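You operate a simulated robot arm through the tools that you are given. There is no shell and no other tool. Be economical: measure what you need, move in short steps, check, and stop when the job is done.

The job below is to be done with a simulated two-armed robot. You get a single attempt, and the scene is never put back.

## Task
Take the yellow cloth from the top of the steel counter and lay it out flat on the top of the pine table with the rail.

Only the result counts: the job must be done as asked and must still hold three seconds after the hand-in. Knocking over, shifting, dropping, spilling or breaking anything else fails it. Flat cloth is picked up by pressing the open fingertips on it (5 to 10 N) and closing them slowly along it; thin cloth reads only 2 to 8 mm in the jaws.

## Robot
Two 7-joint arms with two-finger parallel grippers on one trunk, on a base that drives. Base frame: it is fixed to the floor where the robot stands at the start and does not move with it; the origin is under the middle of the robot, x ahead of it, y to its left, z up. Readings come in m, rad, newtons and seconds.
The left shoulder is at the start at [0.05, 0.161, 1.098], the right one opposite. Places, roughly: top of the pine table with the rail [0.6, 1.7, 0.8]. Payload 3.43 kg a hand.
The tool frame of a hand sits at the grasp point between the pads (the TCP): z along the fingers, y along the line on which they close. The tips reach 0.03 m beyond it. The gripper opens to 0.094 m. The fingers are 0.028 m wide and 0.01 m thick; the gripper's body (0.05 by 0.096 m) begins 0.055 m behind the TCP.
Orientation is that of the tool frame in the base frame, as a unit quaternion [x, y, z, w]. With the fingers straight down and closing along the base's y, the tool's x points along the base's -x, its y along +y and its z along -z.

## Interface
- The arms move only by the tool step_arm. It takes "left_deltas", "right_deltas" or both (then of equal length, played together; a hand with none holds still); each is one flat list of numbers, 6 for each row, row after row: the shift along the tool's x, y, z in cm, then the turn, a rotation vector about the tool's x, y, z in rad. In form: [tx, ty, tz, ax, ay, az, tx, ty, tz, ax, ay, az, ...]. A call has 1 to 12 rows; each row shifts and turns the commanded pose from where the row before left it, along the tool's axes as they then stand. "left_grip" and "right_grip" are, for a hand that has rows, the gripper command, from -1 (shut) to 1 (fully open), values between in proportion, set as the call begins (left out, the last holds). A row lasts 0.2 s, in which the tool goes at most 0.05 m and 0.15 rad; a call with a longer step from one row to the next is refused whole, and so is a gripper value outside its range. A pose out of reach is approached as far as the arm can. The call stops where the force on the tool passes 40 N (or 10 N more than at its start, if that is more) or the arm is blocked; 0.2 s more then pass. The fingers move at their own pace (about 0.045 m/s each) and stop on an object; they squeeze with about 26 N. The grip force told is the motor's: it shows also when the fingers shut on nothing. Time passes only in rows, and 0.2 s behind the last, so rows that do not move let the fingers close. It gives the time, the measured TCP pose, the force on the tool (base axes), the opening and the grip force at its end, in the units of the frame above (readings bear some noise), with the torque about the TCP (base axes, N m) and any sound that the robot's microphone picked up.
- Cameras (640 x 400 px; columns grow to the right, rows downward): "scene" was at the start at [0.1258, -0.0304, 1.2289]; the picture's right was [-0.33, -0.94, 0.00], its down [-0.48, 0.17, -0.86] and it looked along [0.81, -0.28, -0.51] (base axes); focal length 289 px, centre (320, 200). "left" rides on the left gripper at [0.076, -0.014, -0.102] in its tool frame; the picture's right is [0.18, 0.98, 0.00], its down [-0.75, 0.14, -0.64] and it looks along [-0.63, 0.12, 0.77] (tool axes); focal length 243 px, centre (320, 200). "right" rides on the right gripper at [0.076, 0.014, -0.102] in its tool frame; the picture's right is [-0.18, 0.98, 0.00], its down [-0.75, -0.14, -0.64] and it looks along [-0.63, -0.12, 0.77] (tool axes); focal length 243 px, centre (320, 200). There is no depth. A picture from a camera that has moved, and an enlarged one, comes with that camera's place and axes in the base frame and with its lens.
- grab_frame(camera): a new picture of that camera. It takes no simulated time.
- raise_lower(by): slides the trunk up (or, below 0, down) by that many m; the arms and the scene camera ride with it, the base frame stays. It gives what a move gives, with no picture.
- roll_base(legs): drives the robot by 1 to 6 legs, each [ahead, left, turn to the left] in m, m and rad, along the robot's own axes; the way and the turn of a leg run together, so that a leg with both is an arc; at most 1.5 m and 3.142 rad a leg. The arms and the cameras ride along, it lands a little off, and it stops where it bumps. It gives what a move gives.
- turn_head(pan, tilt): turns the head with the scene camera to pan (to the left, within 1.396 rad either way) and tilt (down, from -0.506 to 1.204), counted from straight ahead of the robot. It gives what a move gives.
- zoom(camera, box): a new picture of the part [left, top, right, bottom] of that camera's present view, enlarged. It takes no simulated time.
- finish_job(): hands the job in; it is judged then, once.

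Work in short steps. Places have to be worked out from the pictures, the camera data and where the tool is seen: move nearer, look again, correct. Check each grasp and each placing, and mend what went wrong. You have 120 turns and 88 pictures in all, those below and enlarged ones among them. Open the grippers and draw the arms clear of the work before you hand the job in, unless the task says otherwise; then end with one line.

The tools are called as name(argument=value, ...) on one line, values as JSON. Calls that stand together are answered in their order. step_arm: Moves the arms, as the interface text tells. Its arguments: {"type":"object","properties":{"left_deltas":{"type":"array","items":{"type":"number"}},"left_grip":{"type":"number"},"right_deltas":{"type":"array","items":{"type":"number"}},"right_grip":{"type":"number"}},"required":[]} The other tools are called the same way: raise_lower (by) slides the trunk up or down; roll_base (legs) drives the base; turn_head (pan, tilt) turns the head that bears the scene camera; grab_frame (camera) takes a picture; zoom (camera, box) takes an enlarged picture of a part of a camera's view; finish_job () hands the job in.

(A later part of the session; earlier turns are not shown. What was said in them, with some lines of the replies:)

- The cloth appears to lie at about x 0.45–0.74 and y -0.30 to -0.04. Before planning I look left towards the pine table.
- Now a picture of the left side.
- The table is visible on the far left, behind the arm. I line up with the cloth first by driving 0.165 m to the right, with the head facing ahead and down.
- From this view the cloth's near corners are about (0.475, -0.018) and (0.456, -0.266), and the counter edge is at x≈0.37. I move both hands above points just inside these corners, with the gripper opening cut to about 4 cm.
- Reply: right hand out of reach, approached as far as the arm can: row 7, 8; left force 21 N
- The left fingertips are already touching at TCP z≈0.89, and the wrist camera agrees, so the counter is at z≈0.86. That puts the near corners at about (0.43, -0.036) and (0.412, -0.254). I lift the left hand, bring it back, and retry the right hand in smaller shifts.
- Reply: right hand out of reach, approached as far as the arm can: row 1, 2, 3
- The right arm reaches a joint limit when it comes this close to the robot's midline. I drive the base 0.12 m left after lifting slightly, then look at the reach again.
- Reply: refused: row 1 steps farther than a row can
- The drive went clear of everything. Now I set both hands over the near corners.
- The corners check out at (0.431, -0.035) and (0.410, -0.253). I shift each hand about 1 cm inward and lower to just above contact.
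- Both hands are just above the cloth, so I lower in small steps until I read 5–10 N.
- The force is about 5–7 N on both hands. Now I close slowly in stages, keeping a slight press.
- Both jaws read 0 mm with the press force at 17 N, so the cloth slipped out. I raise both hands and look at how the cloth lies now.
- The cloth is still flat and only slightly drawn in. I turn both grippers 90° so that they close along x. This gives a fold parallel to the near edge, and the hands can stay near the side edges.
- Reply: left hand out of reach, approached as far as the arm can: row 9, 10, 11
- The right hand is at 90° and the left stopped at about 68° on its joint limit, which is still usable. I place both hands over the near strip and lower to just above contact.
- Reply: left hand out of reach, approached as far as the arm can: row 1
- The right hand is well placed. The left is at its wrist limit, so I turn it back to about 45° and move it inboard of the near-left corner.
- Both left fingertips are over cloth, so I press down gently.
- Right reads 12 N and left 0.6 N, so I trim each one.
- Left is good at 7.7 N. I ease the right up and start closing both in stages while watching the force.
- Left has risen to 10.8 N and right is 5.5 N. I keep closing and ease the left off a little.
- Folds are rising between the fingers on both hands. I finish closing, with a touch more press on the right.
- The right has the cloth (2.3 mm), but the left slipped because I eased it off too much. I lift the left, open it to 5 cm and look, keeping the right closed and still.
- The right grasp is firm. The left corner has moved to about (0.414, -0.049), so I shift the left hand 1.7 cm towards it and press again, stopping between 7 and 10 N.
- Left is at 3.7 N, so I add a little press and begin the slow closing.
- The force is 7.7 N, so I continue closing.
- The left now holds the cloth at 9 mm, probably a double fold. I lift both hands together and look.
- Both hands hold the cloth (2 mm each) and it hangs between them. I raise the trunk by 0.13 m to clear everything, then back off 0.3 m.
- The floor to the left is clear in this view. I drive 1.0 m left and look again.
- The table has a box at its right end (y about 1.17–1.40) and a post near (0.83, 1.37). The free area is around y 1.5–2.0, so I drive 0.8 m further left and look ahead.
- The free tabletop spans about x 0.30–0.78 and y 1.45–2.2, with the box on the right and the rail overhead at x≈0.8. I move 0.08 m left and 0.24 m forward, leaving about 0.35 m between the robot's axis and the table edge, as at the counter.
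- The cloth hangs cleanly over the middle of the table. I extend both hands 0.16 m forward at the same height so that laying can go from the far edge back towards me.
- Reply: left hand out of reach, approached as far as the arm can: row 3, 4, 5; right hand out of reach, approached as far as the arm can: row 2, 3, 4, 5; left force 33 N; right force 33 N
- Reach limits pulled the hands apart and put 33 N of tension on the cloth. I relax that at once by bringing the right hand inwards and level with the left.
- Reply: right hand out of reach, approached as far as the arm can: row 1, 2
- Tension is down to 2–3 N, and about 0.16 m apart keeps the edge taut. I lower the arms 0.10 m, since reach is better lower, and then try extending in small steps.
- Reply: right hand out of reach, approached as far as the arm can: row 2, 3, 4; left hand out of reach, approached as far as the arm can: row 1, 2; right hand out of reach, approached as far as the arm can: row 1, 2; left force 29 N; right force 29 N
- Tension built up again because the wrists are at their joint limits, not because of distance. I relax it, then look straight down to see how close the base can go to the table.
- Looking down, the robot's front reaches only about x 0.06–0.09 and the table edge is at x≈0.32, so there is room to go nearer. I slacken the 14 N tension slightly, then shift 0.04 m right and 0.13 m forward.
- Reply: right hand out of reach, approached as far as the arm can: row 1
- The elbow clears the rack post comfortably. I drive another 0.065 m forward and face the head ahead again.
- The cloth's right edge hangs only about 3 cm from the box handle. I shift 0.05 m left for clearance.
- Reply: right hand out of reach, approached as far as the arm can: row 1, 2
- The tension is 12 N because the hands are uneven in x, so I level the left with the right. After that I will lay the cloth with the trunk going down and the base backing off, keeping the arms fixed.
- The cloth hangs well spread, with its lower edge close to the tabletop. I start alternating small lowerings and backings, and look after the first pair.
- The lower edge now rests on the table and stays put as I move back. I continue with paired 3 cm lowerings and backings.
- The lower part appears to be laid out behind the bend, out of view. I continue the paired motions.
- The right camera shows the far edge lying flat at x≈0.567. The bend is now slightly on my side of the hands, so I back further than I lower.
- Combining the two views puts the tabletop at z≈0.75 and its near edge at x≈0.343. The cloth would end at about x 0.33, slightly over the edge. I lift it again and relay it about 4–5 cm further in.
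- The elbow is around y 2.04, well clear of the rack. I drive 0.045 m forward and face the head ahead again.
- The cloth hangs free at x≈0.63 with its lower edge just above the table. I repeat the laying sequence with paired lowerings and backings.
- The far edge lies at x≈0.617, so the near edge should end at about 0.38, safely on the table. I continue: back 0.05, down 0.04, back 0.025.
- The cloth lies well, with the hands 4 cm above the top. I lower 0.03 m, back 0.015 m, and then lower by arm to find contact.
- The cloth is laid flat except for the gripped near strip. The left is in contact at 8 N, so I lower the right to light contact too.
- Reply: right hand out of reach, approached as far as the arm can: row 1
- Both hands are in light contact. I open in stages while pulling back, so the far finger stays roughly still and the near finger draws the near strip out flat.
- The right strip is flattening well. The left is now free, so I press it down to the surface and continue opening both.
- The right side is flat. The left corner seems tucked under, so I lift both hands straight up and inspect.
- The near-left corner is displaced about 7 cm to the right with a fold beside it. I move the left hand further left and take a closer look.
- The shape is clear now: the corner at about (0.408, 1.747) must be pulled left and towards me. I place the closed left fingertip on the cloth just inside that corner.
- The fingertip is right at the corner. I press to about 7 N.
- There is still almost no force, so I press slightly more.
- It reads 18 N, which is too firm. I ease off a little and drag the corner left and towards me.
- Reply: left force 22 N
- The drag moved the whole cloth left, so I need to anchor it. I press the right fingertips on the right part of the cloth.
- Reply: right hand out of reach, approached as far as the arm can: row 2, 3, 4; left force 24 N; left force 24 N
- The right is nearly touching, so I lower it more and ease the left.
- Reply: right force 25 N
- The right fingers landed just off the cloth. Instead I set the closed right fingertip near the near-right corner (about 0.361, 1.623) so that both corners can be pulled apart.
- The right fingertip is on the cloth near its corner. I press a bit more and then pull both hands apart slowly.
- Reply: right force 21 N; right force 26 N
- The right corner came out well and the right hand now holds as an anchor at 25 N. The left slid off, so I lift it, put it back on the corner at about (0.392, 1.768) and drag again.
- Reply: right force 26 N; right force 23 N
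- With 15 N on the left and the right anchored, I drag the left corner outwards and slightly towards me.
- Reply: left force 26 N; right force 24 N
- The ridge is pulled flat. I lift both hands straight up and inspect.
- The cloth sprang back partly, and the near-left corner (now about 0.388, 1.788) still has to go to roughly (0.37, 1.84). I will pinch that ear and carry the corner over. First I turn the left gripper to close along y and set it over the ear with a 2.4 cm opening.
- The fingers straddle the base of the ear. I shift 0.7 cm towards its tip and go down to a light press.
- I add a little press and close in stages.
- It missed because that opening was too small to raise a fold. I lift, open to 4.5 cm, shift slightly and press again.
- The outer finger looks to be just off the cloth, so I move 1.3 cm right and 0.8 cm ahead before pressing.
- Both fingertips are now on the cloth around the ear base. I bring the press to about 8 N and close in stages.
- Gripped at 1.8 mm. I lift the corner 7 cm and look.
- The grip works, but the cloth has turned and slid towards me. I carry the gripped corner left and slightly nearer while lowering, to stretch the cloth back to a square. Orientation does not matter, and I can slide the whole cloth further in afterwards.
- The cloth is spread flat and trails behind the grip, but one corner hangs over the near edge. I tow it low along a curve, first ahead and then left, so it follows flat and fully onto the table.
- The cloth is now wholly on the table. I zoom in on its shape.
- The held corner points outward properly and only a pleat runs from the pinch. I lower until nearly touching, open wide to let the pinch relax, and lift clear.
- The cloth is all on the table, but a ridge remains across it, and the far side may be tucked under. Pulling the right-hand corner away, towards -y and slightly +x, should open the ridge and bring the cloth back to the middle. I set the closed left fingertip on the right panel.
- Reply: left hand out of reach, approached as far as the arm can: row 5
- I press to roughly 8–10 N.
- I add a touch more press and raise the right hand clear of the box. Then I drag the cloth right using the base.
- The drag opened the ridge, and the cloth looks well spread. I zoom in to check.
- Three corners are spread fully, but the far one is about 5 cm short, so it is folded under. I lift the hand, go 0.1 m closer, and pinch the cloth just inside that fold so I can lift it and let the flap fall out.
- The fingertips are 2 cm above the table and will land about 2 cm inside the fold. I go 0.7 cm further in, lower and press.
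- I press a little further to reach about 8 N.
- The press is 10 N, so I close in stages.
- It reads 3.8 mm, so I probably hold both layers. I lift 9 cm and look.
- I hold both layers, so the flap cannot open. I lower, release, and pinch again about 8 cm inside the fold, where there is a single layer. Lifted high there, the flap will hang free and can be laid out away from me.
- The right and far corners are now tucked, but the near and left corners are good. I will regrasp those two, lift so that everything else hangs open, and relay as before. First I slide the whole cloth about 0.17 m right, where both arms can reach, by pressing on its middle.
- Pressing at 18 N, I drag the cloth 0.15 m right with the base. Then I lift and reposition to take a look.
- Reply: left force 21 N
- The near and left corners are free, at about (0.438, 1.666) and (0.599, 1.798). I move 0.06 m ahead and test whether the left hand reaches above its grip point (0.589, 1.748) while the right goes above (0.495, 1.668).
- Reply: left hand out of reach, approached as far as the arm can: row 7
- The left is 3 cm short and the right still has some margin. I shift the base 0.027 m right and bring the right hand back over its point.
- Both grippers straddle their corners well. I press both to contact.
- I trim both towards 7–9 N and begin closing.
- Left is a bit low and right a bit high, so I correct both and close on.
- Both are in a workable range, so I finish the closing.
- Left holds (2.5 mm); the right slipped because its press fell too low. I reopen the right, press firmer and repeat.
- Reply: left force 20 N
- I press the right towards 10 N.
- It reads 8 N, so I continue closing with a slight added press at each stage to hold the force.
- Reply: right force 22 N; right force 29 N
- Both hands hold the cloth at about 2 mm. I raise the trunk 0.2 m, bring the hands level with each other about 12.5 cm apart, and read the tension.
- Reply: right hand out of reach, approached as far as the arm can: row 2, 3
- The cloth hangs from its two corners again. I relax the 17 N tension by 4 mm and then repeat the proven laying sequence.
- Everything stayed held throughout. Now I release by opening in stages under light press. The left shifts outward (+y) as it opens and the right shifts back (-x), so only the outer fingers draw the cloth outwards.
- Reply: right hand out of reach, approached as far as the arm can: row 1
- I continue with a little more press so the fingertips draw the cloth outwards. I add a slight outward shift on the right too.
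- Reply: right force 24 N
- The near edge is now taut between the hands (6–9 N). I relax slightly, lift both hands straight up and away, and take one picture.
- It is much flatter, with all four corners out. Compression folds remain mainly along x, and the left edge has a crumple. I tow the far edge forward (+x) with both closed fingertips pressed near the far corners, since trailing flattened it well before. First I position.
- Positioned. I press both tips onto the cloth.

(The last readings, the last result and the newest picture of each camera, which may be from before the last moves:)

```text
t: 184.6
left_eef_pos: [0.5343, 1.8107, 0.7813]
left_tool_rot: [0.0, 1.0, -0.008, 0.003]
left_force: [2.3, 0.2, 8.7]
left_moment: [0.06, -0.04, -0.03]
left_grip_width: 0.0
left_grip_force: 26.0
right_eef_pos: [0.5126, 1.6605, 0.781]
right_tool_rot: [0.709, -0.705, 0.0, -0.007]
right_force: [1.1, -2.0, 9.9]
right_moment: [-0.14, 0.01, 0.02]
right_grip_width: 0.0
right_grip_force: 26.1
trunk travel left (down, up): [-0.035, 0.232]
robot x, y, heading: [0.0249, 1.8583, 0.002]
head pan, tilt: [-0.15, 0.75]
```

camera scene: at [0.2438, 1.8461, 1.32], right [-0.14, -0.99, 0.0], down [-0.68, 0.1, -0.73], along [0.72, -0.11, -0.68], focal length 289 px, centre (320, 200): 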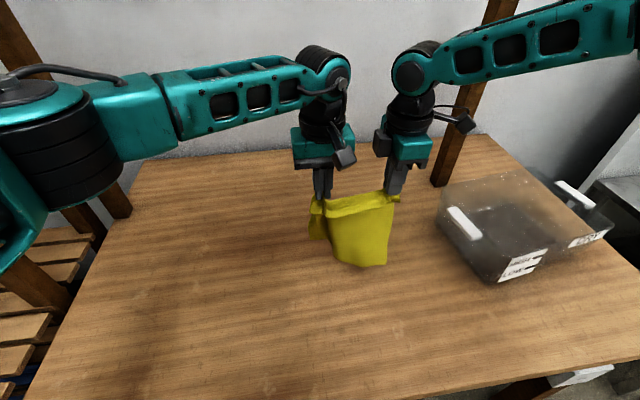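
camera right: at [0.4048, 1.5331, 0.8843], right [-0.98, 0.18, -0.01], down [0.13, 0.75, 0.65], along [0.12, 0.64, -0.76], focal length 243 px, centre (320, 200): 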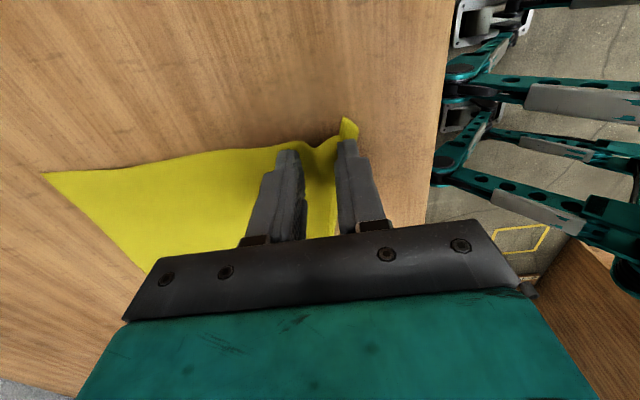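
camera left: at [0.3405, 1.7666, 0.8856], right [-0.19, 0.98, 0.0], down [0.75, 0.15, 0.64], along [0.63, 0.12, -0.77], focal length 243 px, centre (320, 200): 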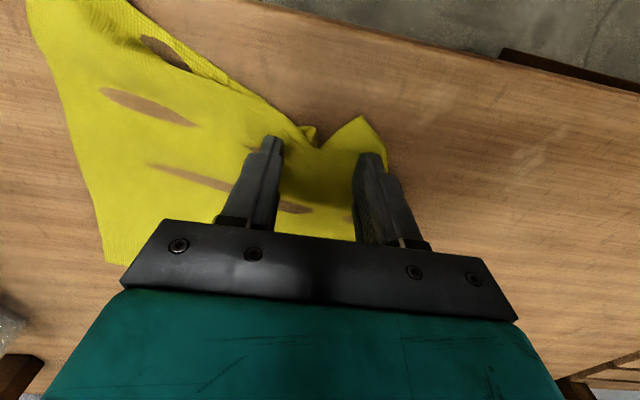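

About 9 N on each. I spread the tips slightly apart in y and then drive 0.095 m forward to tow.

step_arm(left_deltas=[0, 0.5, 0.03, 0, 0, 0, 0, 0.5, 0.03, 0, 0, 0], right_deltas=[0.5, 0, 0.03, 0, 0, 0, 0.5, 0, 0.03, 0, 0, 0])

roll_base(legs=[[0.095, 0, 0]])

```text
t: 185.2
left_eef_pos: [0.5327, 1.8207, 0.7809]
left_tool_rot: [0.001, 1.0, -0.009, 0.004]
left_force: [0.1, -2.7, 11.5]
left_moment: [-0.04, 0.04, -0.01]
left_grip_width: 0.0
left_grip_force: 25.9
right_eef_pos: [0.5111, 1.6509, 0.7809]
right_tool_rot: [0.709, -0.705, 0.0, -0.007]
right_force: [-1.2, 3.3, 13.2]
right_moment: [0.0, 0.06, -0.01]
right_grip_width: 0.0001
right_grip_force: 26.0
trunk travel left (down, up): [-0.035, 0.232]
robot x, y, heading: [0.0268, 1.8575, 0.003]
head pan, tilt: [-0.15, 0.75]
```

```text
t: 186.4
left_eef_pos: [0.6298, 1.8194, 0.7809]
left_tool_rot: [0.0, 1.0, -0.007, 0.004]
left_force: [3.7, 0.5, 15.6]
left_moment: [0.12, -0.01, -0.02]
left_grip_width: 0.0
left_grip_force: 26.3
right_eef_pos: [0.609, 1.6504, 0.7815]
right_tool_rot: [0.709, -0.705, 0.001, -0.007]
right_force: [3.2, -0.7, 14.5]
right_moment: [-0.09, -0.05, 0.04]
right_grip_width: 0.0002
right_grip_force: 26.3
trunk travel left (down, up): [-0.035, 0.232]
robot x, y, heading: [0.1226, 1.8553, 0.002]
head pan, tilt: [-0.15, 0.75]
```

Towed. I lift both hands up and sideways, back off, and use the last picture to check the result.

step_arm(left_deltas=[0, 0, -1, 0, 0, 0, 0, 0, -3, 0, 0, 0, 0, 0, -4, 0, 0, 0, 0, 4, -3, 0, 0, 0, 0, 4, 0, 0, 0, 0, 0, 0, 0, 0, 0, 0], right_deltas=[0, 0, -1, 0, 0, 0, 0, 0, -3, 0, 0, 0, 0, 0, -4, 0, 0, 0, 0, 0, -4, 0, 0, 0, 0, 3, -3, 0, 0, 0, 0, 0, 0, 0, 0, 0])

roll_base(legs=[[-0.16, 0, 0]])

step_arm(right_deltas=[3, 2, -2, 0, 0, 0, 3, 2, -2, 0, 0, 0], left_deltas=[1, 4, -2, 0, 0, 0, 1, 4, -2, 0, 0, 0])

zoom(camera="scene", box=[230, 70, 454, 210])

```text
t: 187.8
left_eef_pos: [0.6293, 1.9004, 0.8883]
left_tool_rot: [0.0, 1.0, -0.008, 0.003]
left_force: [-0.2, 0.3, -0.2]
left_moment: [-0.02, 0.04, 0.01]
left_grip_width: 0.0002
left_grip_force: 25.9
right_eef_pos: [0.578, 1.6483, 0.9301]
right_tool_rot: [0.71, -0.704, 0.0, -0.008]
right_force: [0.3, -0.7, 1.0]
right_moment: [-0.03, -0.01, 0.04]
right_grip_width: 0.0002
right_grip_force: 26.1
trunk travel left (down, up): [-0.035, 0.232]
robot x, y, heading: [0.1234, 1.8591, 0.002]
head pan, tilt: [-0.15, 0.75]
```

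```text
t: 189.2
left_eef_pos: [0.4706, 1.899, 0.8896]
left_tool_rot: [0.001, 1.0, -0.008, 0.004]
left_force: [0.3, 0.6, 0.1]
left_moment: [0.0, 0.01, 0.01]
left_grip_width: 0.0001
left_grip_force: 26.1
right_eef_pos: [0.4185, 1.6469, 0.9306]
right_tool_rot: [0.708, -0.706, 0.0, -0.007]
right_force: [-0.4, 0.4, 0.5]
right_moment: [0.03, -0.02, 0.01]
right_grip_width: 0.0
right_grip_force: 26.5
trunk travel left (down, up): [-0.035, 0.232]
robot x, y, heading: [-0.0379, 1.8584, 0.007]
head pan, tilt: [-0.15, 0.75]
```

```text
t: 189.8
left_eef_pos: [0.4478, 1.98, 0.9266]
left_tool_rot: [0.002, 1.0, -0.006, 0.004]
left_force: [-0.1, -0.4, -0.9]
left_moment: [-0.01, 0.01, 0.01]
left_grip_width: 0.0
left_grip_force: 25.4
right_eef_pos: [0.378, 1.5847, 0.9702]
right_tool_rot: [0.708, -0.706, 0.001, -0.007]
right_force: [0.1, -1.1, 0.0]
right_moment: [-0.01, 0.0, -0.01]
right_grip_width: 0.0
right_grip_force: 26.1
trunk travel left (down, up): [-0.035, 0.232]
robot x, y, heading: [-0.0383, 1.8593, 0.004]
head pan, tilt: [-0.15, 0.75]
```

```text
2.86 times, centred on (342, 140) of scene
camera zoom: at [0.0843, 1.8452, 1.1202], right [-0.15, -0.99, 0.0], down [-0.67, 0.1, -0.73], along [0.72, -0.11, -0.68], focal length 826 px, centre (257, 371)
```

zoom: 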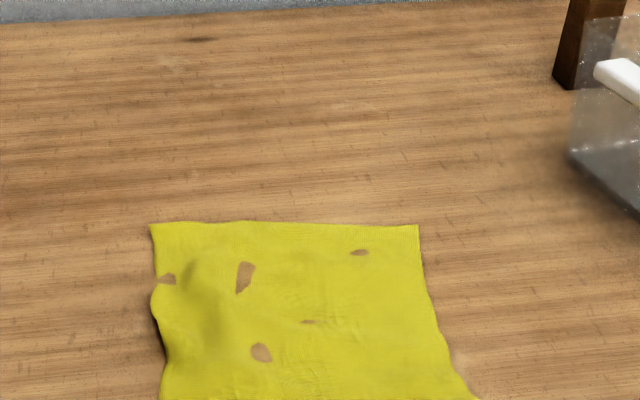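

The cloth is nearly flat and fully on the table (x about 0.43–0.66, y about 1.63–1.85), with a slight ripple on the left. One gentle pull back on the near edge by the same method should even it out. I position the closed tips just inside the near corners.

step_arm(left_deltas=[-0.44, -3.3, 0, 0, 0, 0, -0.44, -3.3, 0, 0, 0, 0, -0.44, -3.3, 0, 0, 0, 0, -0.44, -3.3, 0, 0, 0, 0, -0.44, -3.3, 0, 0, 0, 0, 0, 0, 4, 0, 0, 0, 0, 0, 4, 0, 0, 0, 0, 0, 4, 0, 0, 0, 0, 0, 1.7, 0, 0, 0, 0, 0, 0, 0, 0, 0], right_deltas=[-1.75, -1.7, 0, 0, 0, 0, -1.75, -1.7, 0, 0, 0, 0, -1.75, -1.7, 0, 0, 0, 0, -1.75, -1.7, 0, 0, 0, 0, -1.75, -1.6, 0, 0, 0, 0, 0, 0, 4.6, 0, 0, 0, 0, 0, 4.6, 0, 0, 0, 0, 0, 4.6, 0, 0, 0, 0, 0, 4.2, 0, 0, 0, 0, 0, 0, 0, 0, 0])

```text
t: 192.0
left_eef_pos: [0.4737, 1.8131, 0.7919]
left_tool_rot: [0.001, 1.0, -0.008, 0.003]
left_force: [-0.5, -0.3, -0.4]
left_moment: [0.01, -0.02, -0.04]
left_grip_width: 0.0
left_grip_force: 26.0
right_eef_pos: [0.4571, 1.668, 0.7951]
right_tool_rot: [0.708, -0.706, 0.0, -0.006]
right_force: [0.2, -0.1, -0.5]
right_moment: [-0.01, 0.01, 0.0]
right_grip_width: 0.0
right_grip_force: 26.4
right hand out of reach, approached as far as the arm can: row 9
trunk travel left (down, up): [-0.035, 0.232]
robot x, y, heading: [-0.0357, 1.8616, 0.004]
head pan, tilt: [-0.15, 0.75]
```

I press both tips lightly.

step_arm(left_deltas=[0, 0, 0.9, 0, 0, 0, 0, 0, 0.25, 0, 0, 0, 0, 0, 0, 0, 0, 0], right_deltas=[0, 0.2, 1.2, 0, 0, 0, 0, 0, 0.3, 0, 0, 0, 0, 0, 0, 0, 0, 0])

```text
t: 192.8
left_eef_pos: [0.4731, 1.8131, 0.7809]
left_tool_rot: [0.001, 1.0, -0.008, 0.004]
left_force: [1.3, 0.8, 0.0]
left_moment: [0.02, 0.0, 0.0]
left_grip_width: 0.0
left_grip_force: 25.5
right_eef_pos: [0.4517, 1.6644, 0.781]
right_tool_rot: [0.708, -0.706, 0.0, -0.009]
right_force: [-0.1, 0.2, 0.4]
right_moment: [-0.02, 0.03, -0.03]
right_grip_width: 0.0001
right_grip_force: 25.8
right hand out of reach, approached as far as the arm can: row 1
trunk travel left (down, up): [-0.035, 0.232]
robot x, y, heading: [-0.0425, 1.8569, 0.004]
head pan, tilt: [-0.15, 0.75]
```

They are just at the surface, so I add a little more.

step_arm(left_deltas=[0, 0, 0.13, 0, 0, 0, 0, 0, 0, 0, 0, 0], right_deltas=[0, 0, 0.13, 0, 0, 0, 0, 0, 0, 0, 0, 0])

```text
t: 193.4
left_eef_pos: [0.4737, 1.8137, 0.7829]
left_tool_rot: [0.001, 1.0, -0.007, 0.005]
left_force: [0.2, 0.9, 3.2]
left_moment: [0.06, 0.03, 0.0]
left_grip_width: 0.0
left_grip_force: 26.3
right_eef_pos: [0.4512, 1.6639, 0.7818]
right_tool_rot: [0.708, -0.706, 0.001, -0.008]
right_force: [0.5, 0.5, 3.9]
right_moment: [0.01, -0.02, 0.02]
right_grip_width: 0.0
right_grip_force: 25.7
trunk travel left (down, up): [-0.035, 0.232]
robot x, y, heading: [-0.0324, 1.858, 0.001]
head pan, tilt: [-0.15, 0.75]
```

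About 4 N on each. I add a touch, spread slightly, pull back 3.5 cm with the base, then lift straight up and clear with the grippers open.

step_arm(left_deltas=[0, 0.3, 0.06, 0, 0, 0, 0, 0.4, 0.02, 0, 0, 0], right_deltas=[0.3, 0, 0.06, 0, 0, 0, 0.3, 0, 0.02, 0, 0, 0])

roll_base(legs=[[-0.035, 0, 0]])

step_arm(left_deltas=[0, 0, -1, 0, 0, 0, 0, 0, -3, 0, 0, 0, 0, 0, -4, 0, 0, 0, 0, 0, -4, 0, 0, 0, 0, 0, -4, 0, 0, 0, 0, 0, 0, 0, 0, 0], right_deltas=[0, 0, -1, 0, 0, 0, 0, 0, -3, 0, 0, 0, 0, 0, -4, 0, 0, 0, 0, 0, -4, 0, 0, 0, 0, 0, -4, 0, 0, 0, 0, 0, 0, 0, 0, 0])

roll_base(legs=[[-0.25, 0, 0]])

step_arm(left_deltas=[0, 0, -2, 0, 0, 0, 0, 0, 0, 0, 0, 0, 0, 0, 0, 0, 0, 0, 0, 0, 0, 0, 0, 0, 0, 0, 0, 0, 0, 0], right_deltas=[0, 0, -2, 0, 0, 0, 0, 0, 0, 0, 0, 0, 0, 0, 0, 0, 0, 0, 0, 0, 0, 0, 0, 0, 0, 0, 0, 0, 0, 0], left_grip=1, right_grip=1)

```text
t: 194.0
left_eef_pos: [0.4721, 1.8191, 0.7808]
left_tool_rot: [0.001, 1.0, -0.009, 0.005]
left_force: [-0.4, -0.9, 6.5]
left_moment: [0.02, 0.04, 0.02]
left_grip_width: 0.0002
left_grip_force: 26.2
right_eef_pos: [0.4522, 1.6608, 0.7806]
right_tool_rot: [0.708, -0.706, 0.001, -0.01]
right_force: [-0.5, 2.4, 13.6]
right_moment: [0.03, 0.08, -0.02]
right_grip_width: 0.0
right_grip_force: 26.4
trunk travel left (down, up): [-0.035, 0.232]
robot x, y, heading: [-0.0356, 1.8577, -0.003]
head pan, tilt: [-0.15, 0.75]
```

```text
t: 194.8
left_eef_pos: [0.4376, 1.8191, 0.7819]
left_tool_rot: [0.002, 1.0, -0.008, 0.004]
left_force: [-1.5, -0.6, 6.3]
left_moment: [0.06, 0.12, -0.02]
left_grip_width: 0.0001
left_grip_force: 26.2
right_eef_pos: [0.4139, 1.6591, 0.7804]
right_tool_rot: [0.707, -0.707, 0.0, -0.007]
right_force: [-5.8, -0.5, 22.8]
right_moment: [-0.05, 0.31, -0.05]
right_grip_width: 0.0
right_grip_force: 26.7
trunk travel left (down, up): [-0.035, 0.232]
robot x, y, heading: [-0.0732, 1.8593, -0.004]
head pan, tilt: [-0.15, 0.75]
```

```text
t: 196.2
left_eef_pos: [0.4366, 1.8214, 0.9399]
left_tool_rot: [0.003, 1.0, -0.008, 0.004]
left_force: [-0.9, 0.3, 0.1]
left_moment: [0.01, 0.01, 0.01]
left_grip_width: 0.0
left_grip_force: 26.3
right_eef_pos: [0.4144, 1.6578, 0.9368]
right_tool_rot: [0.707, -0.707, 0.0, -0.007]
right_force: [0.3, 0.0, 0.8]
right_moment: [-0.02, 0.01, -0.02]
right_grip_width: 0.0001
right_grip_force: 26.3
trunk travel left (down, up): [-0.035, 0.232]
robot x, y, heading: [-0.0736, 1.8593, -0.0]
head pan, tilt: [-0.15, 0.75]
```

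```text
t: 198.1
left_eef_pos: [0.1894, 1.8209, 0.9386]
left_tool_rot: [0.002, 1.0, -0.008, 0.003]
left_force: [0.1, -0.5, -0.1]
left_moment: [-0.02, 0.01, -0.03]
left_grip_width: 0.0
left_grip_force: 25.8
right_eef_pos: [0.1667, 1.6549, 0.9358]
right_tool_rot: [-0.707, 0.707, 0.0, 0.007]
right_force: [0.9, -0.1, 0.1]
right_moment: [-0.01, 0.02, -0.03]
right_grip_width: 0.0001
right_grip_force: 25.9
trunk travel left (down, up): [-0.035, 0.232]
robot x, y, heading: [-0.3187, 1.8543, -0.003]
head pan, tilt: [-0.15, 0.75]
```

```text
t: 199.3
left_eef_pos: [0.1902, 1.8212, 0.9592]
left_tool_rot: [0.003, 1.0, -0.008, 0.003]
left_force: [0.8, -0.2, 0.6]
left_moment: [-0.02, -0.02, -0.02]
left_grip_width: 0.094
left_grip_force: 0.0
right_eef_pos: [0.1673, 1.6561, 0.9572]
right_tool_rot: [0.708, -0.707, 0.0, -0.007]
right_force: [0.1, -1.4, 0.2]
right_moment: [-0.02, 0.0, 0.03]
right_grip_width: 0.0941
right_grip_force: 0.0
trunk travel left (down, up): [-0.035, 0.232]
robot x, y, heading: [-0.3198, 1.8568, -0.005]
head pan, tilt: [-0.15, 0.75]
```

The cloth is released, the grippers are open and the arms are clear of the table. I hand the job in.

finish_job()

```text
The job is handed in.
```

I moved the yellow cloth from the steel counter to the pine table and handed the job in. My last picture showed it nearly flat, with a slight ripple at the left and its lowest edge just out of frame. I then pulled its near edge back about 3.5 cm to even it out, and had no pictures left to check that.
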